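You operate a simulated robot arm through the tools that you are given. There is no shell and no other tool.

Carry out the task below with a simulated two-armed robot. There is one attempt and no reset: what you move stays moved.

TASK
On the clear stretch of the work table, fold the rag in half, so that its two short edges meet.

The check looks at the end state, three seconds after you hand in, the way a careful person would. Anything else that was tipped, shoved, dropped, spilled or broken makes it a failure. Flat cloth is picked up by pressing the open fingertips on it (5 to 10 N) and closing them slowly along it; thin cloth reads only 2 to 8 mm in the jaws.

THE ROBOT
Two 7-joint arms with two-finger parallel grippers on one trunk, on a base that drives. Base frame: it is fixed to the floor where the robot stands at the start and does not move with it; the origin is under the middle of the robot, x ahead of it, y to its left, z up; the surface under the hand at the start is at about z = 0.8. Lengths are in m, angles in degrees, forces in N, time in s.
The left shoulder is at the start at [0.02, 0.17, 1.078], the right one opposite. With the tool pointing down near the work surface each hand reaches from about 0.22 to 0.68 m from the robot's upright axis, wherever it stands, measured 20 degrees to its own side. Places, roughly: clear stretch of the work table [0.6, -0.1, 0.8]. Payload 3.8 kg a hand.
The TCP of each hand is the grasp point between the finger pads, 0.03 m short of the fingertips. In the tool frame z runs along the fingers and y along their closing line. Largest opening 0.11 m; finger width 0.02, thickness 0.01; the body of the gripper, 0.048 by 0.112 m, starts 0.055 m behind the TCP.
Orientation is told as [roll, pitch, yaw] about the base's x, y, z axes, in that order, counted from this pose: with the fingers straight down and closing along the base's y, the tool's x points along the base's -x, its y along +y and its z along -z.

THE INTERFACE
- The arms move only by the tool drive_tool. It takes "left_plan", "right_plan" or both (then of equal length, played together; a hand with none holds still); each is a list of rows, each a list of 7 numbers: the shift along the base's x, y, z in m, then the turn, a rotation vector about the base's x, y, z in degrees, then the closure in counts, from 0 (fully open) to 255 (shut). In form: [[dx, dy, dz, ax, ay, az, grip], ...]. A call has 1 to 20 rows; each row shifts and turns the commanded pose from where the row before left it. Each row takes 0.2 s and may step no farther than 0.05 m and 8.6 degrees from the row before; otherwise, or with a gripper value out of range, the whole call is refused. A pose out of reach is approached as far as the arm can. The call stops where the force on the tool passes 40 N (or 10 N more than at its start, if that is more) or the arm is blocked; 0.2 s more then pass. The fingers move at their own pace (about 0.072 m/s each) and stop on an object; they squeeze with about 38 N. The grip force told is the motor's: it shows also when the fingers shut on nothing. Time passes only in rows, and 0.2 s behind the last, so rows that do not move let the fingers close. It gives the time, the measured TCP pose, the force on the tool (base axes), the opening and the grip force at its end, in the units of the frame above (readings bear some noise), with the torque about the TCP (base axes, N m) and any sound that the robot's microphone picked up.
- Cameras (640 x 400 px; columns grow to the right, rows downward): "scene" is now at [0.1005, 0.001, 1.2096]; the picture's right is [0.01, -1.00, 0.00], its down [-0.75, -0.01, -0.67] and it looks along [0.67, 0.01, -0.75] (base axes); focal length 214 px, centre (320, 200). "left" rides on the left gripper at [0.072, -0.017, -0.103] in its tool frame; the picture's right is [0.23, 0.97, 0.00], its down [-0.76, 0.18, -0.62] and it looks along [-0.61, 0.14, 0.78] (tool axes); focal length 222 px, centre (320, 200). "right" rides on the right gripper at [0.072, 0.017, -0.103] in its tool frame; the picture's right is [-0.23, 0.97, 0.00], its down [-0.76, -0.18, -0.62] and it looks along [-0.61, -0.14, 0.78] (tool axes); focal length 222 px, centre (320, 200). There is no depth. A picture from a camera that has moved, and an enlarged one, comes with that camera's place and axes in the base frame and with its lens.
- get_image(camera): a new picture of that camera. No time passes.
- slide_trunk(by): slides the trunk up (or, below 0, down) by that many m; the arms and the scene camera ride with it, the base frame stays. It gives what a move gives, with no picture.
- drive_base(legs): drives the robot by 1 to 6 legs, each [ahead, turn to the left] in m and degrees, along the robot's own axes; the way and the turn of a leg run together, so that a leg with both is an arc; at most 1.5 m and 180 degrees a leg. The arms and the cameras ride along, it lands a little off, and it stops where it bumps. It gives what a move gives.
- turn_head(pan, tilt): turns the head with the scene camera to pan (to the left, within 80 degrees either way) and tilt (down, from -29 to 69), counted from straight ahead of the robot. It gives what a move gives.
- zoom(camera, box): a new picture of the part [left, top, right, bottom] of that camera's present view, enlarged. No time passes.
- close_job(): hands the job in; it is judged then, once.

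Nothing tells you exact positions but the pictures and the camera data. Unless the task says otherwise, let go and move clear before handing in.

The tools are called after "Request:" as name(argument=value, ...) on one line, values as JSON. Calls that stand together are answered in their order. drive_tool: Moves the arms, as the interface text tells. Its arguments: {"type":"object","properties":{"left_plan":{"type":"array","items":{"type":"array","items":{"type":"number"}}},"right_plan":{"type":"array","items":{"type":"array","items":{"type":"number"}}}},"required":[]} The other tools are called the same way: slide_trunk (by) slides the trunk up or down; drive_base (legs) drives the base; turn_head (pan, tilt) turns the head that bears the scene camera; get_image (camera) takes a picture; zoom (camera, box) takes an enlarged picture of a part of a camera's view; close_job () hands the job in.

At the start:

```text
t: 0.0
left_tool_pos: [0.4532, 0.2453, 1.0525]
left_tcp_rot: [0.0, 0.0, 0.0]
left_wrist_force: [-0.4, 1.5, 0.7]
left_torque: [-0.04, -0.01, 0.0]
left_width: 0.1101
left_grip_force: 0.0
right_tool_pos: [0.4595, -0.1601, 1.0162]
right_tcp_rot: [0.0, 0.0, 0.0]
right_wrist_force: [1.4, 0.5, -0.2]
right_torque: [0.0, -0.01, 0.0]
right_width: 0.11
right_grip_force: 0.0
trunk travel left (down, up): [-0.175, 0.395]
robot x, y, heading: [0.0048, 0.0007, 0.0]
head pan, tilt: [0.5, 48.3]
```

scene: 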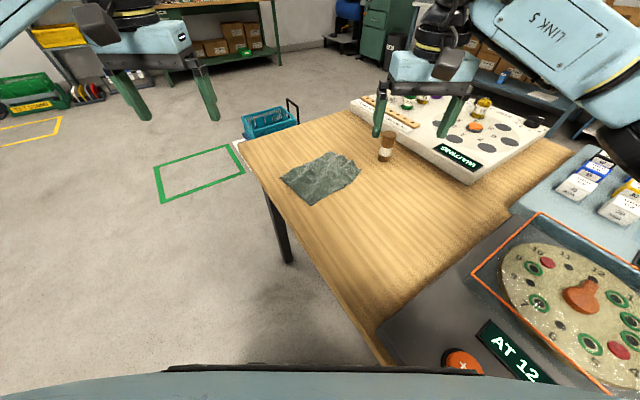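
right: 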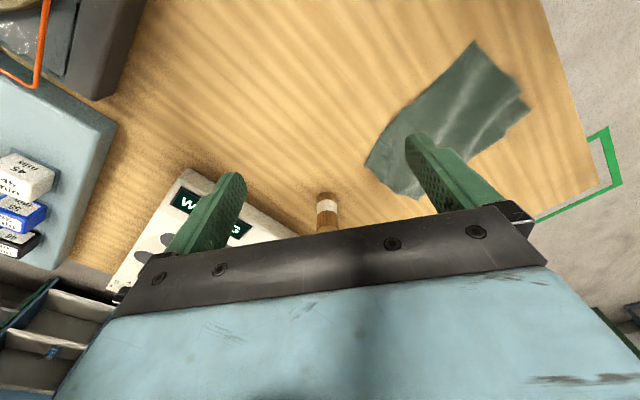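
left: 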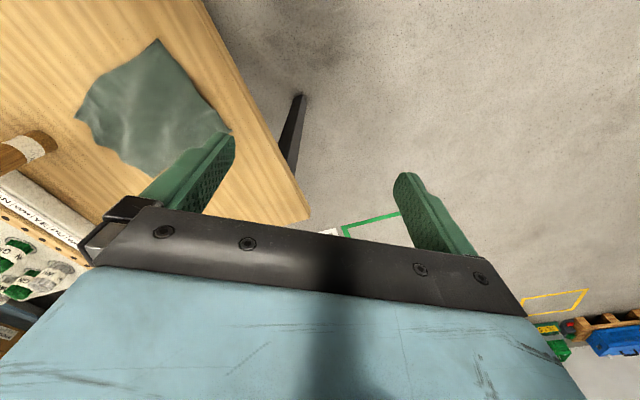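

I see a dark green rag lying on the wooden table around [0.54, 0.0], with a small cylindrical bottle just beyond it to the right. I'll zoom in on its outline before planning anything.

Request:
zoom(camera="scene", box=[240, 120, 400, 220])

Request:
zoom(camera="right", box=[340, 20, 580, 220])

Request:
zoom(camera="left", box=[40, 20, 280, 220])

```text
4.00 times, centred on (320, 170) of scene
camera zoom: at [0.1005, 0.001, 1.2096], right [0.01, -1.0, 0.0], down [-0.75, -0.01, -0.67], along [0.67, 0.01, -0.75], focal length 858 px, centre (320, 320)
```

zoom: 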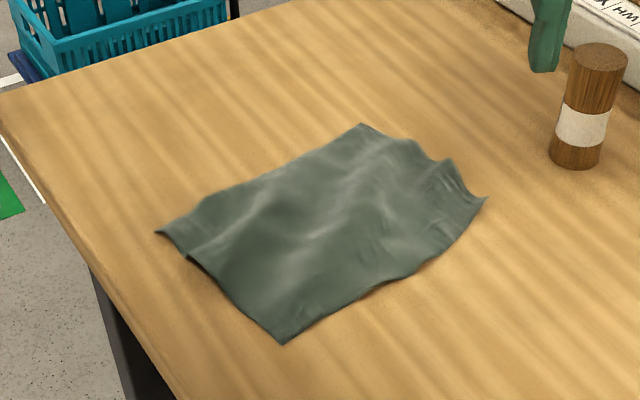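

```text
2.00 times, centred on (460, 120) of right
camera zoom: at [0.3869, -0.1429, 1.121], right [0.23, 0.97, 0.0], down [0.76, -0.18, 0.62], along [0.61, -0.14, -0.78], focal length 444 px, centre (40, 360)
```

zoom: 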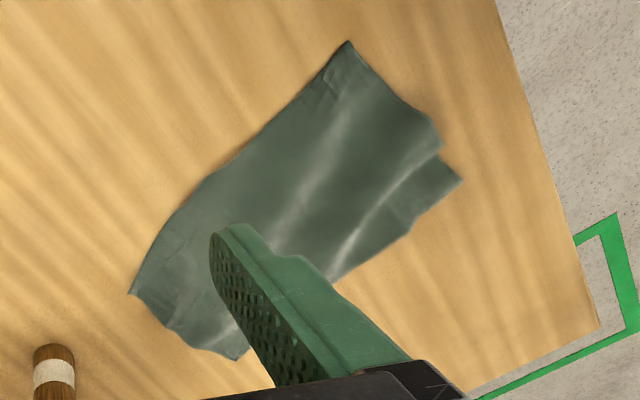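

```text
2.00 times, centred on (160, 120) of left
camera zoom: at [0.3811, 0.2289, 1.1553], right [-0.23, 0.97, 0.0], down [0.76, 0.18, 0.62], along [0.61, 0.14, -0.78], focal length 444 px, centre (640, 360)
```

zoom: 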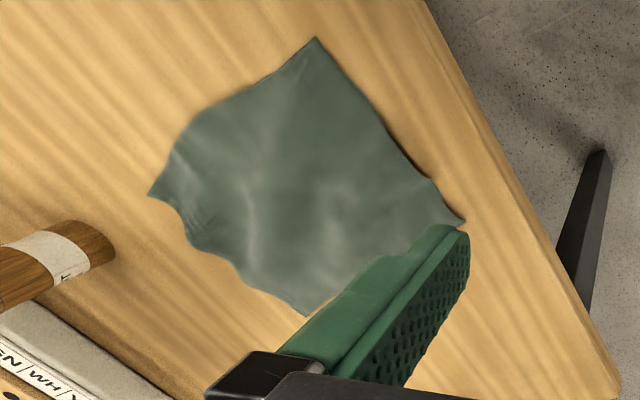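

The rag is about 0.20 x 0.135 m, with corners near A(0.446,0.026), B(0.549,0.120), C(0.678,-0.028) and D(0.585,-0.118). The short edges are AB and CD, so the long axis runs about -47° in the base frame. I'll look at the floor and table edge to see whether I can drive to face it squarely.

Request:
turn_head(pan=0, tilt=69)

Request:
get_image(camera="scene")

Request:
turn_head(pan=60, tilt=60)

Request:
get_image(camera="scene")

Request:
turn_head(pan=-60, tilt=60)

Request:
get_image(camera="scene")

```text
t: 0.8
left_tool_pos: [0.4519, 0.2442, 1.0517]
left_tcp_rot: [0.0, 0.0, 0.0]
left_wrist_force: [-1.1, -0.3, 0.4]
left_torque: [-0.02, 0.01, 0.02]
left_width: 0.1102
left_grip_force: 0.0
right_tool_pos: [0.4598, -0.1611, 1.0168]
right_tcp_rot: [0.1, 0.0, 0.0]
right_wrist_force: [0.6, 0.3, 0.1]
right_torque: [-0.03, 0.02, 0.04]
right_width: 0.1101
right_grip_force: 0.0
trunk travel left (down, up): [-0.175, 0.395]
robot x, y, heading: [-0.0003, -0.0024, 0.1]
head pan, tilt: [0.0, 68.8]
```

```text
taken
camera scene: at [0.0779, 0.0002, 1.1853], right [0.0, -1.0, 0.0], down [-0.93, 0.0, -0.36], along [0.36, 0.0, -0.93], focal length 214 px, centre (320, 200)
```

scene: 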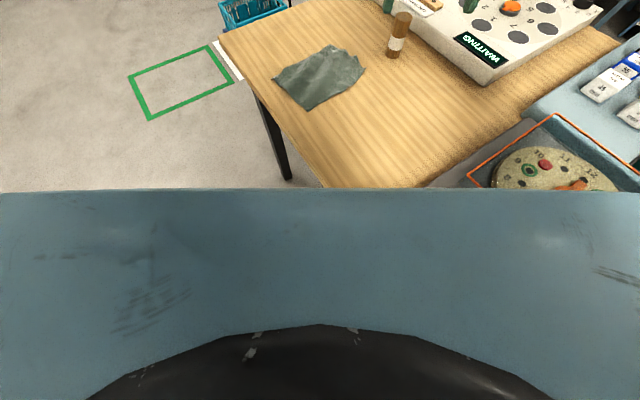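

```text
t: 2.1
left_tool_pos: [0.4531, 0.2466, 1.0515]
left_tcp_rot: [0.0, -0.1, 0.0]
left_wrist_force: [0.6, 0.6, 0.7]
left_torque: [-0.02, 0.0, 0.03]
left_width: 0.1104
left_grip_force: 0.1
right_tool_pos: [0.4587, -0.1601, 1.0152]
right_tcp_rot: [0.0, 0.0, -0.1]
right_wrist_force: [-0.1, -0.1, 0.4]
right_torque: [0.0, 0.04, 0.0]
right_width: 0.1099
right_grip_force: 0.0
trunk travel left (down, up): [-0.175, 0.395]
robot x, y, heading: [-0.002, -0.0001, 0.0]
head pan, tilt: [60.0, 60.0]
```

```text
taken
camera scene: at [0.0553, 0.0579, 1.1947], right [0.87, -0.5, 0.0], down [-0.43, -0.75, -0.5], along [0.25, 0.43, -0.87], focal length 214 px, centre (320, 200)
```

scene: 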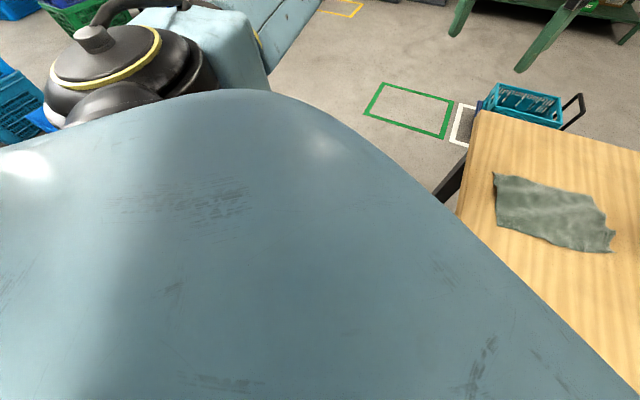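

```text
t: 4.1
left_tool_pos: [0.4519, 0.2461, 1.0522]
left_tcp_rot: [0.0, 0.0, 0.0]
left_wrist_force: [-0.4, 0.9, -0.4]
left_torque: [0.0, -0.04, 0.02]
left_width: 0.11
left_grip_force: 0.1
right_tool_pos: [0.4586, -0.1598, 1.0168]
right_tcp_rot: [-0.1, 0.0, 0.0]
right_wrist_force: [-1.3, -0.1, 0.4]
right_torque: [0.0, -0.01, 0.02]
right_width: 0.11
right_grip_force: 0.1
trunk travel left (down, up): [-0.175, 0.395]
robot x, y, heading: [-0.001, 0.0004, 0.1]
head pan, tilt: [-60.0, 60.0]
```

```text
taken
camera scene: at [0.0553, -0.0575, 1.1947], right [-0.87, -0.5, 0.0], down [-0.43, 0.75, -0.5], along [0.25, -0.43, -0.87], focal length 214 px, centre (320, 200)
```

scene: 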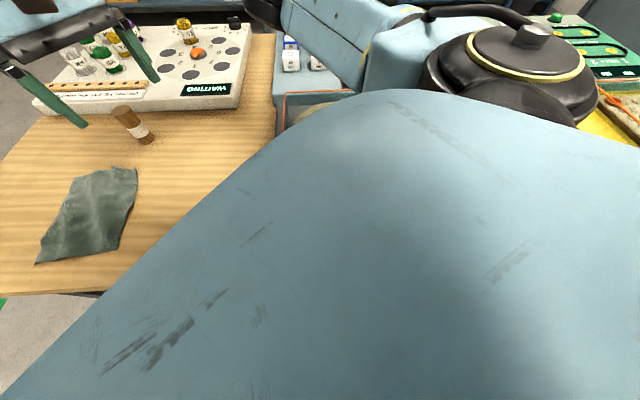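

The table leg stands at the far left corner, around [0.68, 0.22], and the floor on the left looks clear. I'll look around the robot before deciding on a drive.

Request:
turn_head(pan=80, tilt=25)

Request:
get_image(camera="scene")

Request:
turn_head(pan=30, tilt=40)

Request:
get_image(camera="scene")

Request:
turn_head(pan=-80, tilt=25)

Request:
get_image(camera="scene")

Request:
turn_head(pan=-35, tilt=40)

Request:
get_image(camera="scene")

```text
t: 6.4
left_tool_pos: [0.4525, 0.2468, 1.0537]
left_tcp_rot: [-0.1, 0.0, -0.1]
left_wrist_force: [-0.6, -0.6, -0.4]
left_torque: [0.01, -0.02, 0.03]
left_width: 0.1101
left_grip_force: 0.1
right_tool_pos: [0.4594, -0.1599, 1.0156]
right_tcp_rot: [-0.1, 0.0, -0.1]
right_wrist_force: [0.5, 0.2, 0.7]
right_torque: [-0.02, 0.0, 0.0]
right_width: 0.1098
right_grip_force: 0.1
trunk travel left (down, up): [-0.175, 0.395]
robot x, y, heading: [0.0004, 0.0016, -0.0]
head pan, tilt: [80.0, 25.0]
```

```text
taken
camera scene: at [0.0379, 0.0909, 1.2447], right [0.98, -0.17, 0.0], down [-0.07, -0.42, -0.91], along [0.16, 0.89, -0.42], focal length 214 px, centre (320, 200)
```

scene: 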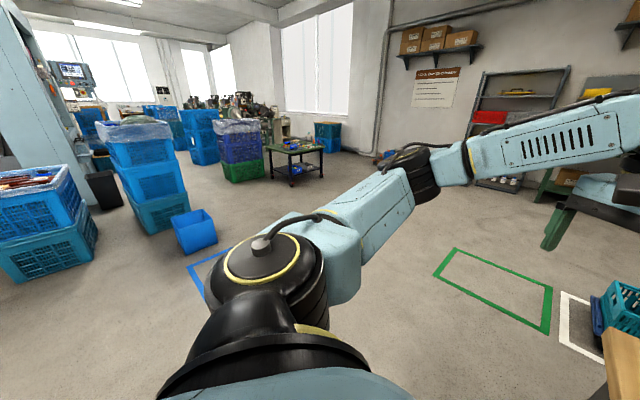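

```text
t: 7.5
left_tool_pos: [0.4524, 0.2456, 1.0526]
left_tcp_rot: [0.0, -0.1, 0.0]
left_wrist_force: [0.0, 0.1, 0.0]
left_torque: [-0.01, 0.01, -0.02]
left_width: 0.1102
left_grip_force: 0.1
right_tool_pos: [0.4585, -0.1615, 1.0169]
right_tcp_rot: [0.0, 0.0, 0.0]
right_wrist_force: [0.5, 0.1, -0.4]
right_torque: [0.0, 0.0, -0.03]
right_width: 0.1103
right_grip_force: 0.2
trunk travel left (down, up): [-0.175, 0.395]
robot x, y, heading: [-0.0011, 0.0019, -0.1]
head pan, tilt: [30.0, 40.0]
```

```text
taken
camera scene: at [0.0955, 0.0428, 1.2214], right [0.5, -0.87, 0.0], down [-0.56, -0.32, -0.77], along [0.66, 0.38, -0.64], focal length 214 px, centre (320, 200)
```

scene: 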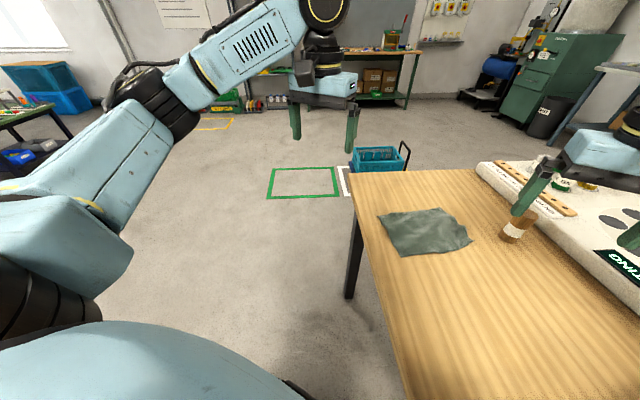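

```text
t: 9.4
left_tool_pos: [0.4528, 0.2454, 1.052]
left_tcp_rot: [-0.1, 0.0, 0.0]
left_wrist_force: [0.0, 0.8, 0.6]
left_torque: [-0.01, -0.02, 0.02]
left_width: 0.1101
left_grip_force: 0.1
right_tool_pos: [0.4586, -0.1602, 1.0174]
right_tcp_rot: [0.0, 0.0, 0.1]
right_wrist_force: [-0.7, 0.4, -0.2]
right_torque: [-0.01, 0.01, -0.02]
right_width: 0.1103
right_grip_force: 0.0
trunk travel left (down, up): [-0.175, 0.395]
robot x, y, heading: [-0.0008, -0.0002, -0.2]
head pan, tilt: [-80.0, 25.0]
```

```text
taken
camera scene: at [0.038, -0.0905, 1.2447], right [-0.98, -0.17, 0.0], down [-0.07, 0.42, -0.91], along [0.16, -0.89, -0.42], focal length 214 px, centre (320, 200)
```

scene: 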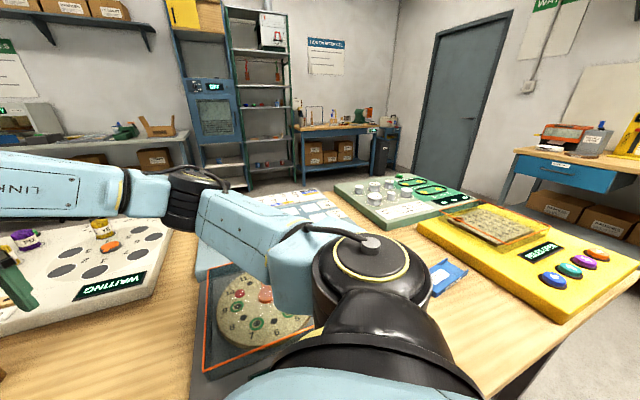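

```text
t: 10.6
left_tool_pos: [0.4517, 0.2458, 1.0527]
left_tcp_rot: [0.1, 0.0, 0.1]
left_wrist_force: [-0.2, -0.7, 0.6]
left_torque: [-0.02, -0.02, 0.02]
left_width: 0.11
left_grip_force: 0.1
right_tool_pos: [0.4596, -0.1612, 1.0164]
right_tcp_rot: [0.0, 0.0, 0.0]
right_wrist_force: [0.1, 0.0, 0.5]
right_torque: [0.01, -0.02, 0.0]
right_width: 0.1102
right_grip_force: 0.0
trunk travel left (down, up): [-0.175, 0.395]
robot x, y, heading: [0.002, -0.0009, -0.2]
head pan, tilt: [-35.0, 40.0]
```

```text
taken
camera scene: at [0.0915, -0.0486, 1.2215], right [-0.57, -0.82, 0.0], down [-0.53, 0.37, -0.77], along [0.63, -0.44, -0.64], focal length 214 px, centre (320, 200)
```

scene: 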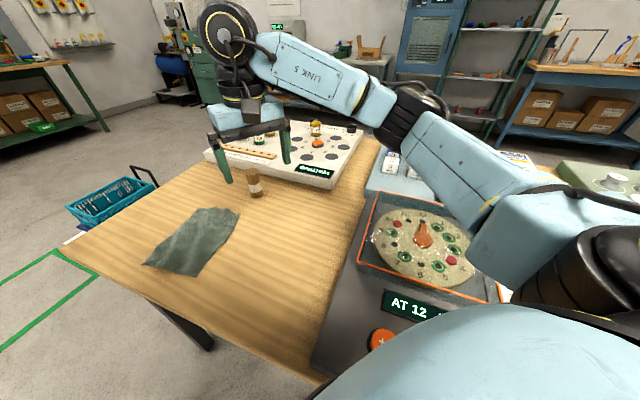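

The floor to the left is clear. I'll raise the trunk a little, drive to about [0.26, 0.33], and turn to face along the rag's long axis (heading about -47.5°) so that both arms work symmetrically.

Request:
slide_trunk(by=0.08)

Request:
drive_base(legs=[[0, 51.8]])

```text
t: 11.7
left_tool_pos: [0.4532, 0.2452, 1.1314]
left_tcp_rot: [0.0, 0.0, 0.0]
left_wrist_force: [-0.5, 0.2, 0.2]
left_torque: [-0.01, 0.01, 0.01]
left_width: 0.1101
left_grip_force: 0.0
right_tool_pos: [0.4592, -0.1598, 1.0963]
right_tcp_rot: [0.0, 0.0, 0.0]
right_wrist_force: [1.6, -0.5, 0.3]
right_torque: [-0.01, 0.01, 0.0]
right_width: 0.1101
right_grip_force: 0.0
trunk travel left (down, up): [-0.255, 0.315]
robot x, y, heading: [-0.0009, 0.0036, 0.0]
head pan, tilt: [-35.0, 40.0]
```

```text
t: 14.4
left_tool_pos: [0.0923, 0.5064, 1.1315]
left_tcp_rot: [0.0, 0.0, 51.3]
left_wrist_force: [0.2, 0.3, 0.7]
left_torque: [0.01, -0.03, -0.02]
left_width: 0.1101
left_grip_force: 0.1
right_tool_pos: [0.4117, 0.2567, 1.0958]
right_tcp_rot: [0.0, 0.1, 51.2]
right_wrist_force: [0.1, 0.2, 0.0]
right_torque: [-0.01, 0.0, 0.0]
right_width: 0.11
right_grip_force: 0.1
trunk travel left (down, up): [-0.255, 0.315]
robot x, y, heading: [0.001, -0.0004, 51.2]
head pan, tilt: [-35.0, 40.0]
```

The turn completed without a bump. Next I'll drive 0.42 m ahead over the clear floor.

Request:
drive_base(legs=[[0.42, 0]])

Request:
turn_head(pan=-75, tilt=50)

Request:
get_image(camera="scene")

```text
t: 17.0
left_tool_pos: [0.3561, 0.8338, 1.1317]
left_tcp_rot: [0.0, -0.1, 51.1]
left_wrist_force: [0.1, -0.4, -0.5]
left_torque: [0.03, 0.01, 0.0]
left_width: 0.1099
left_grip_force: 0.0
right_tool_pos: [0.6779, 0.5827, 1.0967]
right_tcp_rot: [-0.1, 0.0, 51.1]
right_wrist_force: [0.5, 1.1, -0.2]
right_torque: [0.0, -0.01, -0.01]
right_width: 0.1101
right_grip_force: 0.0
trunk travel left (down, up): [-0.255, 0.315]
robot x, y, heading: [0.2646, 0.3251, 50.9]
head pan, tilt: [-35.0, 40.0]
```

```text
t: 18.1
left_tool_pos: [0.3558, 0.8344, 1.1327]
left_tcp_rot: [0.0, 0.0, 51.0]
left_wrist_force: [0.0, -0.6, -0.4]
left_torque: [0.0, 0.01, 0.0]
left_width: 0.11
left_grip_force: 0.1
right_tool_pos: [0.6769, 0.5829, 1.0978]
right_tcp_rot: [0.0, -0.1, 51.1]
right_wrist_force: [0.4, 0.4, 0.1]
right_torque: [0.02, 0.02, 0.01]
right_width: 0.1099
right_grip_force: 0.1
trunk travel left (down, up): [-0.255, 0.315]
robot x, y, heading: [0.2639, 0.3257, 51.0]
head pan, tilt: [-75.0, 50.0]
```

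```text
taken
camera scene: at [0.3474, 0.3117, 1.2873], right [-0.41, -0.91, 0.0], down [-0.7, 0.31, -0.64], along [0.59, -0.26, -0.77], focal length 214 px, centre (320, 200)
```

scene: 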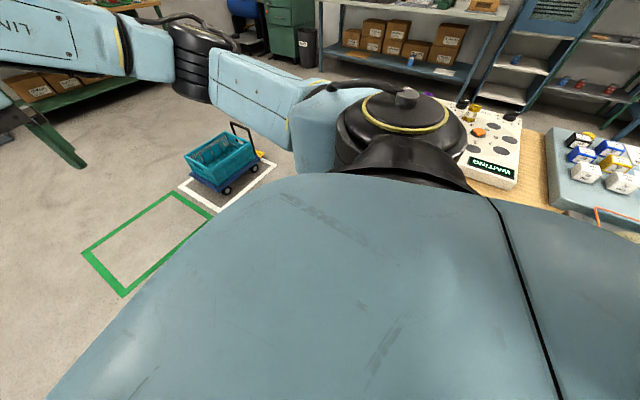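

The robot is now at [0.264, 0.326]. I'll turn right by 98.5° to face along the rag's long axis.

Request:
drive_base(legs=[[0, -98.5]])

Request:
turn_head(pan=0, tilt=58)

Request:
get_image(camera="scene")

```text
t: 22.6
left_tool_pos: [0.7489, 0.1563, 1.132]
left_tcp_rot: [0.0, -0.2, -47.8]
left_wrist_force: [-0.2, 1.3, -1.1]
left_torque: [-0.02, 0.04, -0.03]
left_width: 0.1102
left_grip_force: 0.1
right_tool_pos: [0.452, -0.1217, 1.0965]
right_tcp_rot: [0.0, 0.0, -47.9]
right_wrist_force: [-0.2, 0.1, -0.3]
right_torque: [0.01, -0.01, -0.01]
right_width: 0.1099
right_grip_force: 0.0
trunk travel left (down, up): [-0.255, 0.315]
robot x, y, heading: [0.2626, 0.3258, -47.9]
head pan, tilt: [-75.0, 50.0]
```

```text
t: 24.1
left_tool_pos: [0.7486, 0.1568, 1.1325]
left_tcp_rot: [0.0, 0.0, -47.8]
left_wrist_force: [0.4, -0.1, -0.1]
left_torque: [0.03, 0.0, -0.02]
left_width: 0.11
left_grip_force: 0.0
right_tool_pos: [0.4535, -0.1219, 1.0966]
right_tcp_rot: [0.0, 0.0, -47.8]
right_wrist_force: [0.0, 0.2, -0.1]
right_torque: [0.01, -0.01, 0.0]
right_width: 0.11
right_grip_force: 0.0
trunk travel left (down, up): [-0.255, 0.315]
robot x, y, heading: [0.2642, 0.3254, -47.8]
head pan, tilt: [0.0, 58.0]
```

```text
taken
camera scene: at [0.3242, 0.26, 1.2771], right [-0.74, -0.67, 0.0], down [-0.57, 0.63, -0.53], along [0.36, -0.39, -0.85], focal length 214 px, centre (320, 200)
```

scene: 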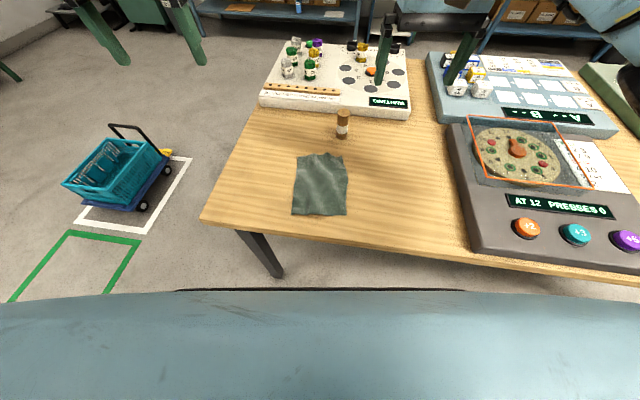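

The rag now lies square ahead of the robot. I'll zoom in to get its corners again.

Request:
zoom(camera="scene", box=[256, 100, 384, 230])

Request:
get_image(camera="right")

Request:
get_image(camera="left")

```text
3.08 times, centred on (320, 165) of scene
camera zoom: at [0.3242, 0.26, 1.2771], right [-0.74, -0.67, 0.0], down [-0.57, 0.63, -0.53], along [0.36, -0.39, -0.85], focal length 660 px, centre (320, 308)
```

zoom: 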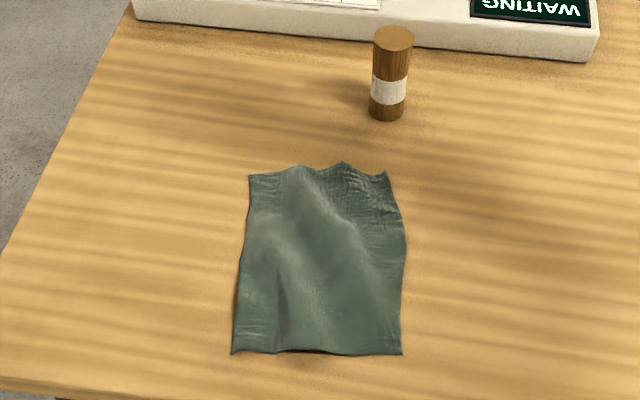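

```text
taken
camera right: at [0.4168, -0.0558, 1.2011], right [0.87, 0.49, 0.0], down [0.38, -0.68, 0.62], along [0.3, -0.54, -0.78], focal length 222 px, centre (320, 200)
```

right: 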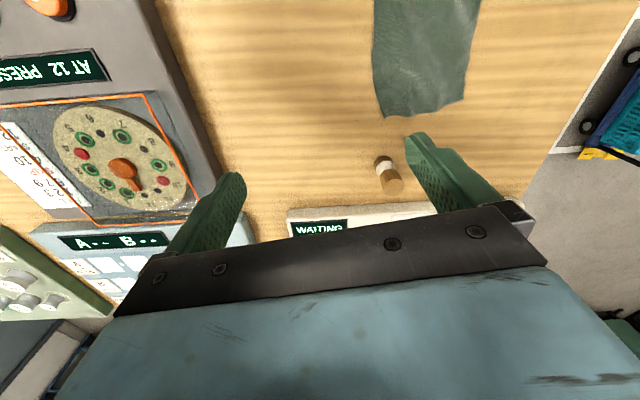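

```text
taken
camera left: at [0.6887, 0.1989, 1.2355], right [0.57, 0.82, 0.0], down [0.64, -0.44, 0.62], along [0.51, -0.35, -0.78], focal length 222 px, centre (320, 200)
```

left: 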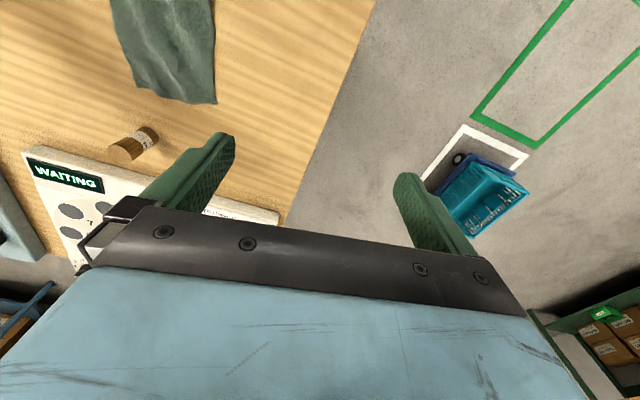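

In the robot's own frame (ahead X, left Y) the rag spans X 0.342–0.541 and Y −0.068–0.072, and the bottle stands at about (0.62, −0.07). I'll fold the near short edge onto the far one with both hands. First I'll turn both wrists so the fingers close along the long axis, with the cameras facing outward.

Request:
drive_tool(left_plan=[[0, 0, 0, 0, 0, -8.18, 0], [0, 0, 0, 0, 0, -8.18, 0], [0, 0, 0, 0, 0, -8.18, 0], [0, 0, 0, 0, 0, -8.18, 0], [0, 0, 0, 0, 0, -8.18, 0], [0, 0, 0, 0, 0, -8.18, 0], [0, 0, 0, 0, 0, -8.18, 0], [0, 0, 0, 0, 0, -8.18, 0], [0, 0, 0, 0, 0, -8.18, 0], [0, 0, 0, 0, 0, -8.18, 0], [0, 0, 0, 0, 0, -8.18, 0]], right_plan=[[0, 0, 0, 0, 0, 8.18, 0], [0, 0, 0, 0, 0, 8.18, 0], [0, 0, 0, 0, 0, 8.18, 0], [0, 0, 0, 0, 0, 8.18, 0], [0, 0, 0, 0, 0, 8.18, 0], [0, 0, 0, 0, 0, 8.18, 0], [0, 0, 0, 0, 0, 8.18, 0], [0, 0, 0, 0, 0, 8.18, 0], [0, 0, 0, 0, 0, 8.18, 0], [0, 0, 0, 0, 0, 8.18, 0], [0, 0, 0, 0, 0, 8.18, 0]])

```text
t: 26.5
left_tool_pos: [0.75, 0.1565, 1.1323]
left_tcp_rot: [-0.1, 0.0, -137.8]
left_wrist_force: [0.6, 0.2, 0.0]
left_torque: [0.01, 0.0, 0.0]
left_width: 0.1102
left_grip_force: 0.1
right_tool_pos: [0.3905, 0.0268, 1.1159]
right_tcp_rot: [0.0, 0.0, 42.2]
right_wrist_force: [-0.3, -0.6, 0.9]
right_torque: [0.01, 0.01, -0.02]
right_width: 0.1099
right_grip_force: 0.0
right hand out of reach, approached as far as the arm can: row 8, 9, 10, 11
trunk travel left (down, up): [-0.255, 0.315]
robot x, y, heading: [0.265, 0.3259, -47.7]
head pan, tilt: [0.0, 58.0]
```

The left wrist turned fine, but the right hand was pushed off its spot near a joint limit. I'll send a null move to see where its commanded pose is now.

Request:
drive_tool(right_plan=[[0, 0, 0, 0, 0, 0, 0], [0, 0, 0, 0, 0, 0, 0]])

Request:
get_image(camera="scene")

```text
t: 27.1
left_tool_pos: [0.7489, 0.1563, 1.1323]
left_tcp_rot: [0.1, -0.1, -137.9]
left_wrist_force: [-0.1, -0.2, 0.7]
left_torque: [-0.01, 0.0, -0.01]
left_width: 0.1102
left_grip_force: 0.0
right_tool_pos: [0.3899, 0.026, 1.116]
right_tcp_rot: [0.0, 0.0, 42.0]
right_wrist_force: [-0.5, 0.0, 0.7]
right_torque: [-0.02, 0.01, -0.04]
right_width: 0.1101
right_grip_force: 0.0
trunk travel left (down, up): [-0.255, 0.315]
robot x, y, heading: [0.2613, 0.3265, -47.6]
head pan, tilt: [0.0, 58.0]
```

```text
taken
camera scene: at [0.3242, 0.26, 1.2771], right [-0.74, -0.67, 0.0], down [-0.57, 0.63, -0.53], along [0.36, -0.39, -0.85], focal length 214 px, centre (320, 200)
```

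scene: 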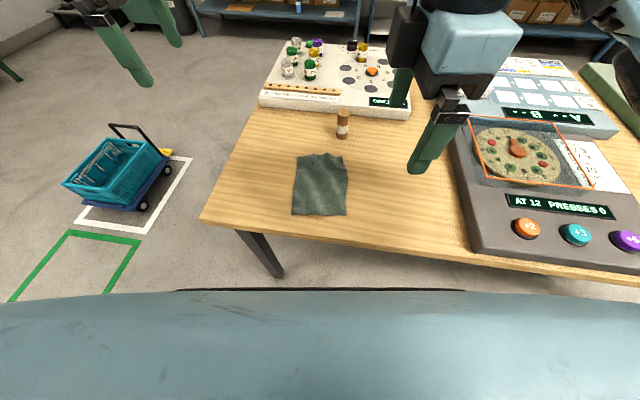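

The commanded pose follows the actual one, and the right hand already has the yaw I want. I'll move it at this height over its grasp point (base about [0.474, 0.018]).

Request:
drive_tool(right_plan=[[0.0209, -0.002, 0, 0, 0, 0, 0], [0.0209, -0.002, 0, 0, 0, 0, 0], [0.0209, -0.002, 0, 0, 0, 0, 0], [0.0209, -0.002, 0, 0, 0, 0, 0], [0, 0, 0, 0, 0, 0, 0]])

```text
t: 28.3
left_tool_pos: [0.7495, 0.1567, 1.1321]
left_tcp_rot: [0.0, 0.0, -137.8]
left_wrist_force: [-0.2, -1.1, -0.2]
left_torque: [0.0, 0.0, 0.0]
left_width: 0.1098
left_grip_force: 0.2
right_tool_pos: [0.4571, 0.0538, 1.1146]
right_tcp_rot: [-0.1, 0.1, 42.1]
right_wrist_force: [-0.3, 0.0, 0.5]
right_torque: [0.0, 0.0, -0.02]
right_width: 0.11
right_grip_force: 0.0
right hand out of reach, approached as far as the arm can: row 1, 2, 3, 4
trunk travel left (down, up): [-0.255, 0.315]
robot x, y, heading: [0.2637, 0.3286, -47.7]
head pan, tilt: [0.0, 58.0]
```

The right arm is still at a limit at this height. I'll try it lower, where it has to work anyway, moving down and toward the target point.

Request:
drive_tool(right_plan=[[0, 0, -0.03, 0, 0, 0, 0], [0, 0, -0.03, 0, 0, 0, 0], [0, 0, -0.03, 0, 0, 0, 0], [0, 0, -0.03, 0, 0, 0, 0], [0, 0, -0.03, 0, 0, 0, 0], [0.004, -0.009, 0, 0, 0, 0, 0], [0.004, -0.009, 0, 0, 0, 0, 0], [0.004, -0.009, 0, 0, 0, 0, 0], [0.004, -0.009, 0, 0, 0, 0, 0], [0, 0, 0, 0, 0, 0, 0]])

Request:
get_image(camera="scene")

```text
t: 30.5
left_tool_pos: [0.7498, 0.1571, 1.1323]
left_tcp_rot: [0.0, 0.0, -137.8]
left_wrist_force: [-0.2, 0.1, 0.2]
left_torque: [-0.04, -0.04, -0.01]
left_width: 0.1101
left_grip_force: 0.1
right_tool_pos: [0.4646, 0.0706, 1.0423]
right_tcp_rot: [0.0, 0.0, 42.2]
right_wrist_force: [0.7, 0.5, -0.3]
right_torque: [0.02, -0.01, 0.01]
right_width: 0.11
right_grip_force: 0.2
right hand out of reach, approached as far as the arm can: row 2, 3, 4, 5, 6, 7, 8, 9
trunk travel left (down, up): [-0.255, 0.315]
robot x, y, heading: [0.2621, 0.3265, -47.7]
head pan, tilt: [0.0, 58.0]
```

```text
taken
camera scene: at [0.3242, 0.26, 1.2771], right [-0.74, -0.67, 0.0], down [-0.57, 0.63, -0.53], along [0.36, -0.39, -0.85], focal length 214 px, centre (320, 200)
```

scene: 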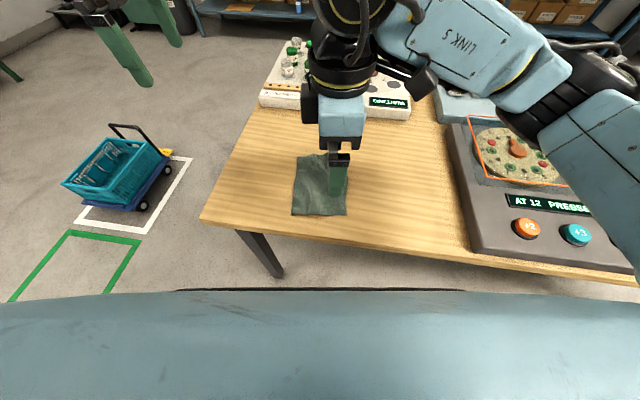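

At +90° the right wrist sits at a limit and drifts over the rag, still safely at z = 1.04. I'll back its yaw off to about +45° relative to the robot, which makes a diagonal corner pinch, and retry.

Request:
drive_tool(right_plan=[[0, 0, 0.01, 0, 0, -7.5, 0], [0, 0, 0.01, 0, 0, -7.5, 0], [0, 0, 0.01, 0, 0, -7.5, 0], [0, 0, 0, 0, 0, -7.5, 0], [0, 0, 0, 0, 0, -7.5, 0], [0, 0, 0, 0, 0, -7.5, 0], [0, 0, 0, 0, 0, 0, 0]])

```text
t: 32.1
left_tool_pos: [0.7488, 0.1559, 1.1324]
left_tcp_rot: [-0.1, -0.1, -137.7]
left_wrist_force: [-0.1, 0.2, 0.0]
left_torque: [-0.04, -0.03, 0.01]
left_width: 0.11
left_grip_force: 0.0
right_tool_pos: [0.4649, 0.0707, 1.0708]
right_tcp_rot: [0.0, 0.0, -2.9]
right_wrist_force: [0.0, 0.4, 0.0]
right_torque: [0.01, -0.02, 0.01]
right_width: 0.11
right_grip_force: 0.0
trunk travel left (down, up): [-0.255, 0.315]
robot x, y, heading: [0.2627, 0.3284, -47.7]
head pan, tilt: [0.0, 58.0]
```

It reached that exactly. Now I'll move it toward its grasp point and down to z ≈ 0.93.

Request:
drive_tool(right_plan=[[0.003, -0.018, 0, 0, 0, 0, 0], [0.003, -0.018, 0, 0, 0, 0, 0], [0.003, -0.017, 0, 0, 0, 0, 0], [0, 0, -0.035, 0, 0, 0, 0], [0, 0, -0.035, 0, 0, 0, 0], [0, 0, -0.035, 0, 0, 0, 0], [0, 0, -0.035, 0, 0, 0, 0], [0, 0, 0, 0, 0, 0, 0]])

```text
t: 33.9
left_tool_pos: [0.7496, 0.1567, 1.1326]
left_tcp_rot: [0.1, 0.0, -137.8]
left_wrist_force: [-0.6, 0.4, 0.1]
left_torque: [0.02, 0.01, -0.01]
left_width: 0.1101
left_grip_force: 0.1
right_tool_pos: [0.4727, 0.0175, 0.9314]
right_tcp_rot: [0.0, 0.1, -2.8]
right_wrist_force: [-0.7, 0.6, -0.6]
right_torque: [0.01, -0.03, 0.0]
right_width: 0.1102
right_grip_force: 0.1
trunk travel left (down, up): [-0.255, 0.315]
robot x, y, heading: [0.2638, 0.3265, -47.7]
head pan, tilt: [0.0, 58.0]
```

The right hand is now in place above its corner. I'll bring the left hand over corner B and lower it to the same height.

Request:
drive_tool(left_plan=[[-0.0247, -0.0085, 0, 0, 0, 0, 0], [-0.0247, -0.0085, 0, 0, 0, 0, 0], [-0.0247, -0.0085, 0, 0, 0, 0, 0], [-0.0247, -0.0085, 0, 0, 0, 0, 0], [-0.0247, -0.0085, 0, 0, 0, 0, 0], [-0.0247, -0.0085, 0, 0, 0, 0, 0], [-0.0247, -0.0085, 0, 0, 0, 0, 0], [-0.0247, -0.0085, 0, 0, 0, 0, 0], [0, 0, -0.04, 0, 0, 0, 0], [0, 0, -0.04, 0, 0, 0, 0], [0, 0, -0.04, 0, 0, 0, 0], [0, 0, -0.04, 0, 0, 0, 0], [0, 0, -0.04, 0, 0, 0, 0], [0, 0, 0, 0, 0, 0, 0]])

Request:
get_image(camera="scene")

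Request:
get_image(camera="right")

Request:
get_image(camera="left")

```text
t: 36.9
left_tool_pos: [0.5504, 0.0894, 0.9332]
left_tcp_rot: [0.0, 0.0, -137.7]
left_wrist_force: [0.8, 0.1, 0.2]
left_torque: [0.01, 0.0, 0.02]
left_width: 0.11
left_grip_force: 0.1
right_tool_pos: [0.4742, 0.0169, 0.9321]
right_tcp_rot: [0.0, 0.0, -2.8]
right_wrist_force: [0.1, -0.7, 0.2]
right_torque: [-0.04, 0.01, 0.01]
right_width: 0.1099
right_grip_force: 0.0
trunk travel left (down, up): [-0.255, 0.315]
robot x, y, heading: [0.2645, 0.3308, -48.1]
head pan, tilt: [0.0, 58.0]
```

```text
taken
camera scene: at [0.3242, 0.26, 1.2771], right [-0.74, -0.67, 0.0], down [-0.57, 0.63, -0.53], along [0.36, -0.39, -0.85], focal length 214 px, centre (320, 200)
```

scene: 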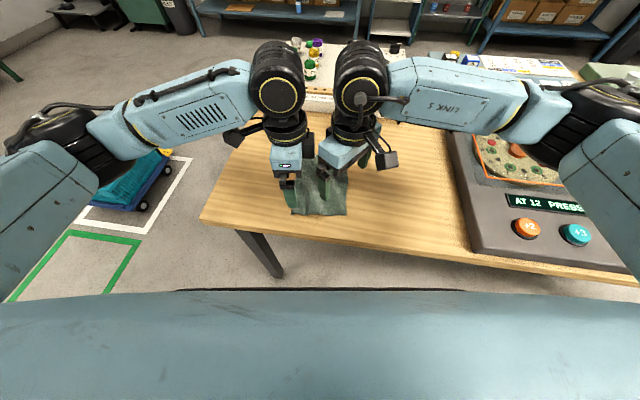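

```text
taken
camera right: at [0.4021, 0.0381, 1.037], right [0.27, 0.96, 0.0], down [0.75, -0.21, 0.62], along [0.6, -0.17, -0.78], focal length 222 px, centre (320, 200)
```

right: 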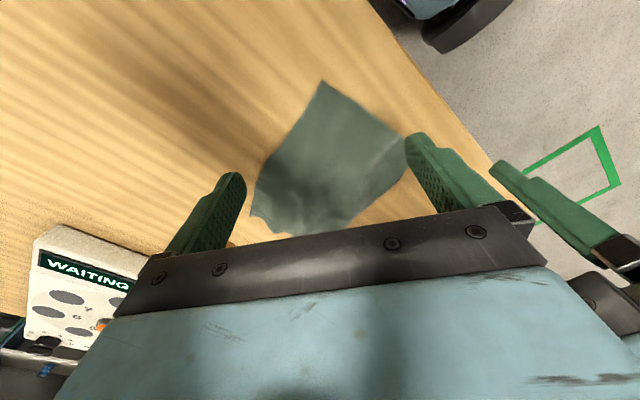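

```text
taken
camera left: at [0.5947, 0.1505, 1.0358], right [0.82, -0.57, 0.0], down [-0.44, -0.64, 0.62], along [-0.35, -0.51, -0.78], focal length 222 px, centre (320, 200)
```

left: 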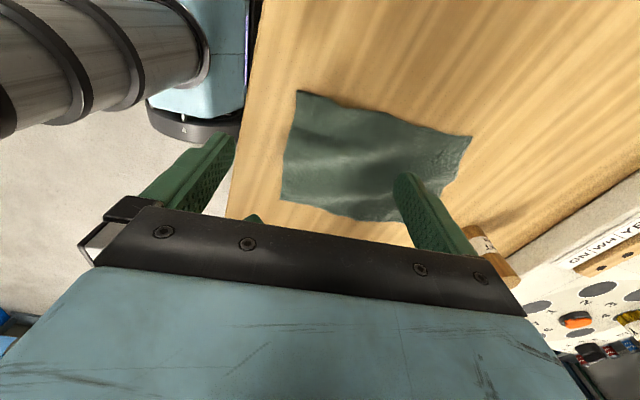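

Both hands hover over the near corners. Before touching the cloth I'll check that both arms can reach the release position over the far edge, with the hands raised and the opening narrowed to about 0.04 m.

Request:
drive_tool(left_plan=[[0, 0, 0.02, 0, 0, 0, 150], [0.0168, -0.0185, 0, 0, 0, 0, 150], [0.0168, -0.0185, 0, 0, 0, 0, 150], [0.0168, -0.0185, 0, 0, 0, 0, 150], [0.0168, -0.0185, 0, 0, 0, 0, 150], [0.0168, -0.0185, 0, 0, 0, 0, 150], [0.0168, -0.0185, 0, 0, 0, 0, 150], [0, 0, 0, 0, 0, 0, 150]], right_plan=[[0, 0, 0.02, 0, 0, 0, 150], [0.0168, -0.0185, 0, 0, 0, 0, 150], [0.0168, -0.0185, 0, 0, 0, 0, 150], [0.0168, -0.0185, 0, 0, 0, 0, 150], [0.0168, -0.0185, 0, 0, 0, 0, 150], [0.0168, -0.0185, 0, 0, 0, 0, 150], [0.0168, -0.0185, 0, 0, 0, 0, 150], [0, 0, 0, 0, 0, 0, 150]])

Request:
get_image(camera="scene")

Request:
get_image(camera="right")

Request:
get_image(camera="left")

```text
t: 38.7
left_tool_pos: [0.6528, -0.0228, 0.9526]
left_tcp_rot: [0.0, 0.0, -137.8]
left_wrist_force: [-0.2, -0.5, 0.2]
left_torque: [-0.01, -0.02, 0.0]
left_width: 0.0452
left_grip_force: 0.1
right_tool_pos: [0.5748, -0.0938, 0.9517]
right_tcp_rot: [0.0, 0.0, -2.8]
right_wrist_force: [0.0, -0.6, 0.1]
right_torque: [-0.02, 0.01, 0.0]
right_width: 0.0452
right_grip_force: 0.0
trunk travel left (down, up): [-0.255, 0.315]
robot x, y, heading: [0.2661, 0.3274, -47.7]
head pan, tilt: [0.0, 58.0]
```

```text
taken
camera scene: at [0.3241, 0.2602, 1.2771], right [-0.74, -0.67, 0.0], down [-0.57, 0.63, -0.53], along [0.36, -0.39, -0.85], focal length 214 px, centre (320, 200)
```

scene: 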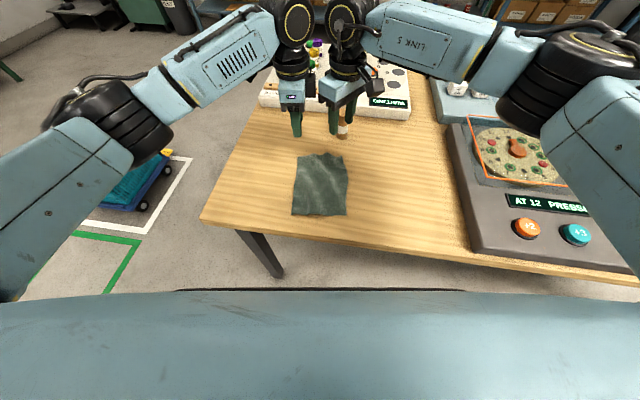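

```text
taken
camera right: at [0.5038, -0.0732, 1.0561], right [0.27, 0.96, 0.0], down [0.75, -0.21, 0.62], along [0.6, -0.17, -0.78], focal length 222 px, centre (320, 200)
```

right: 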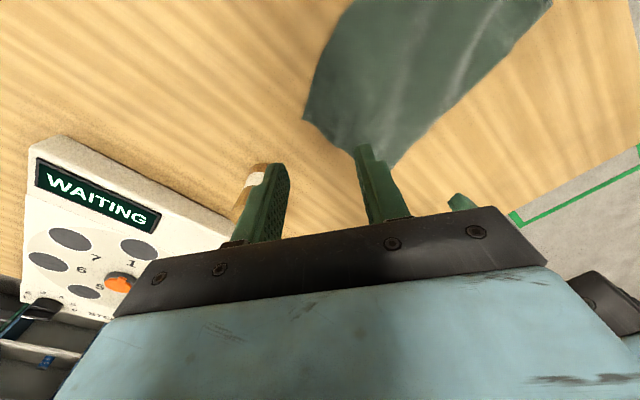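

```text
taken
camera left: at [0.6955, 0.0385, 1.0552], right [0.82, -0.57, 0.0], down [-0.44, -0.64, 0.62], along [-0.35, -0.51, -0.78], focal length 222 px, centre (320, 200)
```

left: 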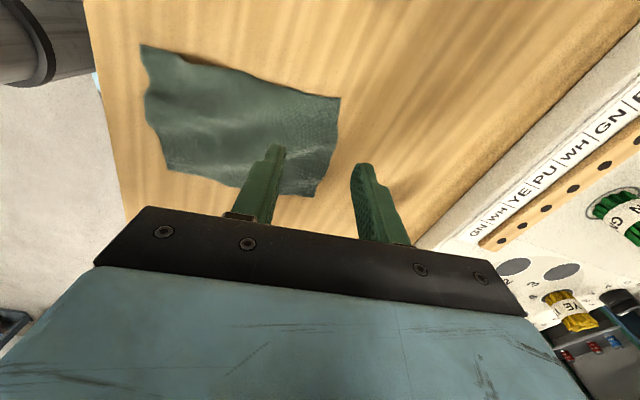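

Both arms reach the release position. I'll check the clearance between the two wrists before going on.

Request:
zoom(camera="scene", box=[240, 0, 400, 150])

```text
2.67 times, centred on (320, 75) of scene
camera zoom: at [0.3241, 0.2602, 1.2771], right [-0.74, -0.67, 0.0], down [-0.57, 0.63, -0.53], along [0.36, -0.39, -0.85], focal length 572 px, centre (320, 533)
```

zoom: 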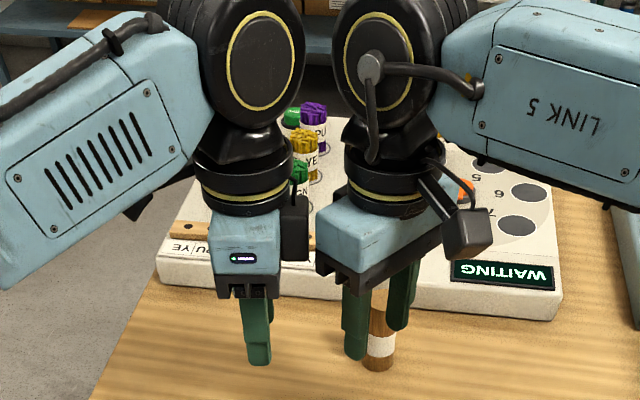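

The small black box on the inner side of the left hand is only about 8 mm from the right hand's body. I'll turn the right wrist a bit more, to about +61°, which gives more room.

Request:
drive_tool(right_plan=[[0, 0, 0, 0, 0, 4.1, 181], [0, 0, 0, 0, 0, 4.1, 181], [0, 0, 0, 0, 0, 4.1, 181], [0, 0, 0, 0, 0, 4.1, 181], [0, 0, 0, 0, 0, 0, 181]], left_plan=[[0, 0, 0, 0, 0, 0, 181], [0, 0, 0, 0, 0, 0, 181], [0, 0, 0, 0, 0, 0, 181], [0, 0, 0, 0, 0, 0, 181], [0, 0, 0, 0, 0, 0, 181]])

Request:
zoom(camera="scene", box=[240, 0, 400, 150])

```text
t: 39.9
left_tool_pos: [0.6524, -0.0232, 0.9517]
left_tcp_rot: [0.0, 0.0, -137.7]
left_wrist_force: [0.3, 0.2, 0.0]
left_torque: [0.01, 0.01, 0.01]
left_width: 0.0317
left_grip_force: 0.1
right_tool_pos: [0.5748, -0.0955, 0.9513]
right_tcp_rot: [0.0, 0.2, 1.3]
right_wrist_force: [0.3, 0.3, 0.2]
right_torque: [0.02, -0.02, 0.0]
right_width: 0.0321
right_grip_force: 0.1
right hand out of reach, approached as far as the arm can: row 2, 3, 4
trunk travel left (down, up): [-0.255, 0.315]
robot x, y, heading: [0.2625, 0.3272, -47.9]
head pan, tilt: [0.0, 58.0]
```

```text
2.67 times, centred on (320, 75) of scene
camera zoom: at [0.3243, 0.26, 1.2771], right [-0.74, -0.67, 0.0], down [-0.57, 0.63, -0.53], along [0.36, -0.39, -0.85], focal length 572 px, centre (320, 533)
```

zoom: 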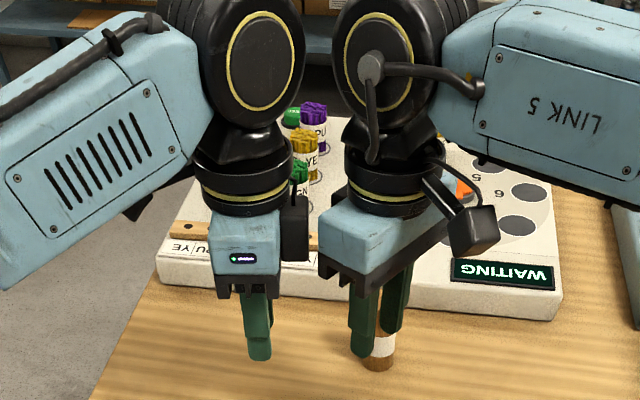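

The right wrist's limit is near +49° here, which is fine because the real gap is about 1–2 cm. Both hands go back over the near corners and down to z ≈ 0.86, with openings of 0.032 m.

Request:
drive_tool(left_plan=[[-0.016, 0.01903, 0, 0, 0, 0, 181], [-0.016, 0.01903, 0, 0, 0, 0, 181], [-0.016, 0.01903, 0, 0, 0, 0, 181], [-0.016, 0.01903, 0, 0, 0, 0, 181], [-0.016, 0.01903, 0, 0, 0, 0, 181], [-0.016, 0.01903, 0, 0, 0, 0, 181], [0, 0, -0.03, 0, 0, 0, 181], [0, 0, -0.03, 0, 0, 0, 181], [0, 0, -0.03, 0, 0, 0, 181], [0, 0, 0, 0, 0, 0, 181]], right_plan=[[-0.01628, 0.02, 0, 0, 0, 0, 181], [-0.01628, 0.02, 0, 0, 0, 0, 181], [-0.01628, 0.02, 0, 0, 0, 0, 181], [-0.01628, 0.02, 0, 0, 0, 0, 181], [-0.01628, 0.02, 0, 0, 0, 0, 181], [-0.01628, 0.02, 0, 0, 0, 0, 181], [0, 0, -0.03, 0, 0, 0, 181], [0, 0, -0.03, 0, 0, 0, 181], [0, 0, -0.03, 0, 0, 0, 181], [0, 0, 0, 0, 0, 0, 181]])

Request:
zoom(camera="scene", box=[240, 100, 400, 230])

Request:
get_image(camera="right")

Request:
get_image(camera="left")

```text
t: 42.1
left_tool_pos: [0.557, 0.0917, 0.862]
left_tcp_rot: [0.0, -0.1, -137.9]
left_wrist_force: [0.2, -0.1, 0.1]
left_torque: [0.0, -0.01, 0.02]
left_width: 0.0316
left_grip_force: 0.0
right_tool_pos: [0.4786, 0.0262, 0.8606]
right_tcp_rot: [0.1, 0.1, 1.4]
right_wrist_force: [0.4, -0.3, 0.4]
right_torque: [0.01, -0.02, -0.02]
right_width: 0.0316
right_grip_force: 0.1
trunk travel left (down, up): [-0.255, 0.315]
robot x, y, heading: [0.2635, 0.3265, -47.8]
head pan, tilt: [0.0, 58.0]
```

```text
3.08 times, centred on (320, 165) of scene
camera zoom: at [0.3242, 0.26, 1.2771], right [-0.74, -0.67, 0.0], down [-0.57, 0.63, -0.53], along [0.36, -0.39, -0.85], focal length 660 px, centre (320, 308)
```

zoom: 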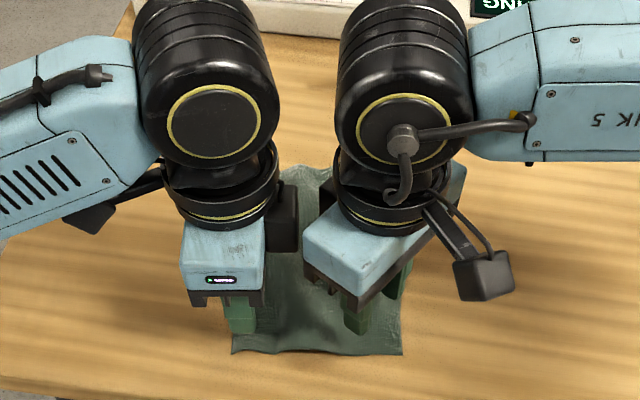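

```text
taken
camera right: at [0.4049, 0.0427, 0.966], right [0.2, 0.98, 0.0], down [0.77, -0.16, 0.62], along [0.61, -0.13, -0.78], focal length 222 px, centre (320, 200)
```

right: 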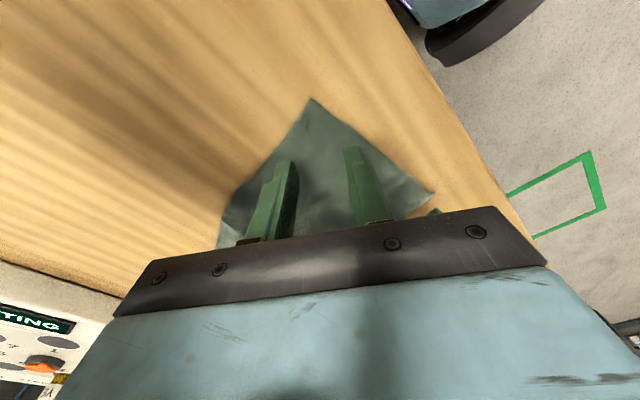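

```text
taken
camera left: at [0.5988, 0.1537, 0.9651], right [0.82, -0.57, 0.0], down [-0.44, -0.64, 0.62], along [-0.35, -0.51, -0.78], focal length 222 px, centre (320, 200)
```

left: 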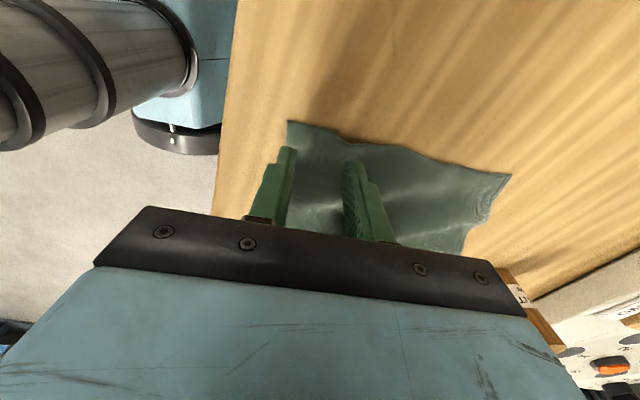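

Both pairs of fingers are aligned over the corners. I'll lower them toward contact, then go in small steps while reading the force.

Request:
drive_tool(left_plan=[[0, 0, -0.01, 0, 0, 0, 181], [0, 0, -0.01, 0, 0, 0, 181], [0, 0, -0.005, 0, 0, 0, 181], [0, 0, 0, 0, 0, 0, 181]], right_plan=[[0, 0, -0.01, 0, 0, 0, 181], [0, 0, -0.01, 0, 0, 0, 181], [0, 0, -0.004, 0, 0, 0, 181], [0, 0, 0, 0, 0, 0, 181]])

```text
t: 43.1
left_tool_pos: [0.5566, 0.0914, 0.8379]
left_tcp_rot: [0.1, 0.1, -137.6]
left_wrist_force: [0.1, 0.2, -0.3]
left_torque: [-0.04, 0.01, -0.01]
left_width: 0.0318
left_grip_force: 0.0
right_tool_pos: [0.478, 0.0251, 0.8372]
right_tcp_rot: [0.0, 0.0, 1.2]
right_wrist_force: [0.4, 0.4, -0.1]
right_torque: [0.0, 0.01, -0.01]
right_width: 0.0319
right_grip_force: 0.0
trunk travel left (down, up): [-0.255, 0.315]
robot x, y, heading: [0.2635, 0.3284, -47.9]
head pan, tilt: [0.0, 58.0]
```

Request:
drive_tool(left_plan=[[0, 0, -0.002, 0, 0, 0, 181], [0, 0, -0.002, 0, 0, 0, 181], [0, 0, -0.002, 0, 0, 0, 181], [0, 0, 0, 0, 0, 0, 181]], right_plan=[[0, 0, -0.002, 0, 0, 0, 181], [0, 0, -0.002, 0, 0, 0, 181], [0, 0, -0.002, 0, 0, 0, 181], [0, 0, 0, 0, 0, 0, 181]])

```text
t: 44.1
left_tool_pos: [0.5571, 0.0909, 0.8314]
left_tcp_rot: [0.2, 0.1, -137.8]
left_wrist_force: [0.3, 0.6, 4.9]
left_torque: [0.04, -0.01, -0.02]
left_width: 0.0317
left_grip_force: 0.0
right_tool_pos: [0.4782, 0.0257, 0.8315]
right_tcp_rot: [0.0, 0.0, 1.4]
right_wrist_force: [-0.9, 0.1, 0.7]
right_torque: [-0.01, 0.01, -0.01]
right_width: 0.0318
right_grip_force: 0.0
trunk travel left (down, up): [-0.255, 0.315]
robot x, y, heading: [0.262, 0.325, -47.9]
head pan, tilt: [0.0, 58.0]
```

Request:
drive_tool(left_plan=[[0, 0, -0.0005, 0, 0, 0, 181], [0, 0, -0.0005, 0, 0, 0, 181], [0, 0, 0, 0, 0, 0, 181]], right_plan=[[0, 0, -0.001, 0, 0, 0, 181], [0, 0, -0.001, 0, 0, 0, 181], [0, 0, 0, 0, 0, 0, 181]])

```text
t: 44.9
left_tool_pos: [0.5569, 0.0918, 0.8316]
left_tcp_rot: [0.2, 0.0, -137.7]
left_wrist_force: [3.0, 1.2, 15.2]
left_torque: [0.19, 0.03, 0.01]
left_width: 0.0317
left_grip_force: 0.1
right_tool_pos: [0.4779, 0.0262, 0.8315]
right_tcp_rot: [-0.2, 0.0, 1.2]
right_wrist_force: [0.3, -2.6, 13.5]
right_torque: [0.03, 0.04, 0.01]
right_width: 0.0317
right_grip_force: 0.1
trunk travel left (down, up): [-0.255, 0.315]
robot x, y, heading: [0.2629, 0.3261, -47.7]
head pan, tilt: [0.0, 58.0]
```

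Both hands are in contact, pressing with 13–15 N. I'll ease off slightly to reach 5–10 N.

Request:
drive_tool(left_plan=[[0, 0, 0.0007, 0, 0, 0, 181], [0, 0, 0, 0, 0, 0, 181]], right_plan=[[0, 0, 0.0005, 0, 0, 0, 181], [0, 0, 0, 0, 0, 0, 181]])

```text
t: 45.5
left_tool_pos: [0.5561, 0.0912, 0.8322]
left_tcp_rot: [0.0, -0.1, -137.7]
left_wrist_force: [2.3, -0.3, 13.1]
left_torque: [0.02, -0.01, -0.02]
left_width: 0.0318
left_grip_force: 0.2
right_tool_pos: [0.477, 0.0269, 0.8321]
right_tcp_rot: [-0.1, -0.1, 1.3]
right_wrist_force: [2.6, -0.8, 16.5]
right_torque: [0.03, -0.03, 0.02]
right_width: 0.0318
right_grip_force: 0.1
trunk travel left (down, up): [-0.255, 0.315]
robot x, y, heading: [0.2654, 0.3287, -48.0]
head pan, tilt: [0.0, 58.0]
```

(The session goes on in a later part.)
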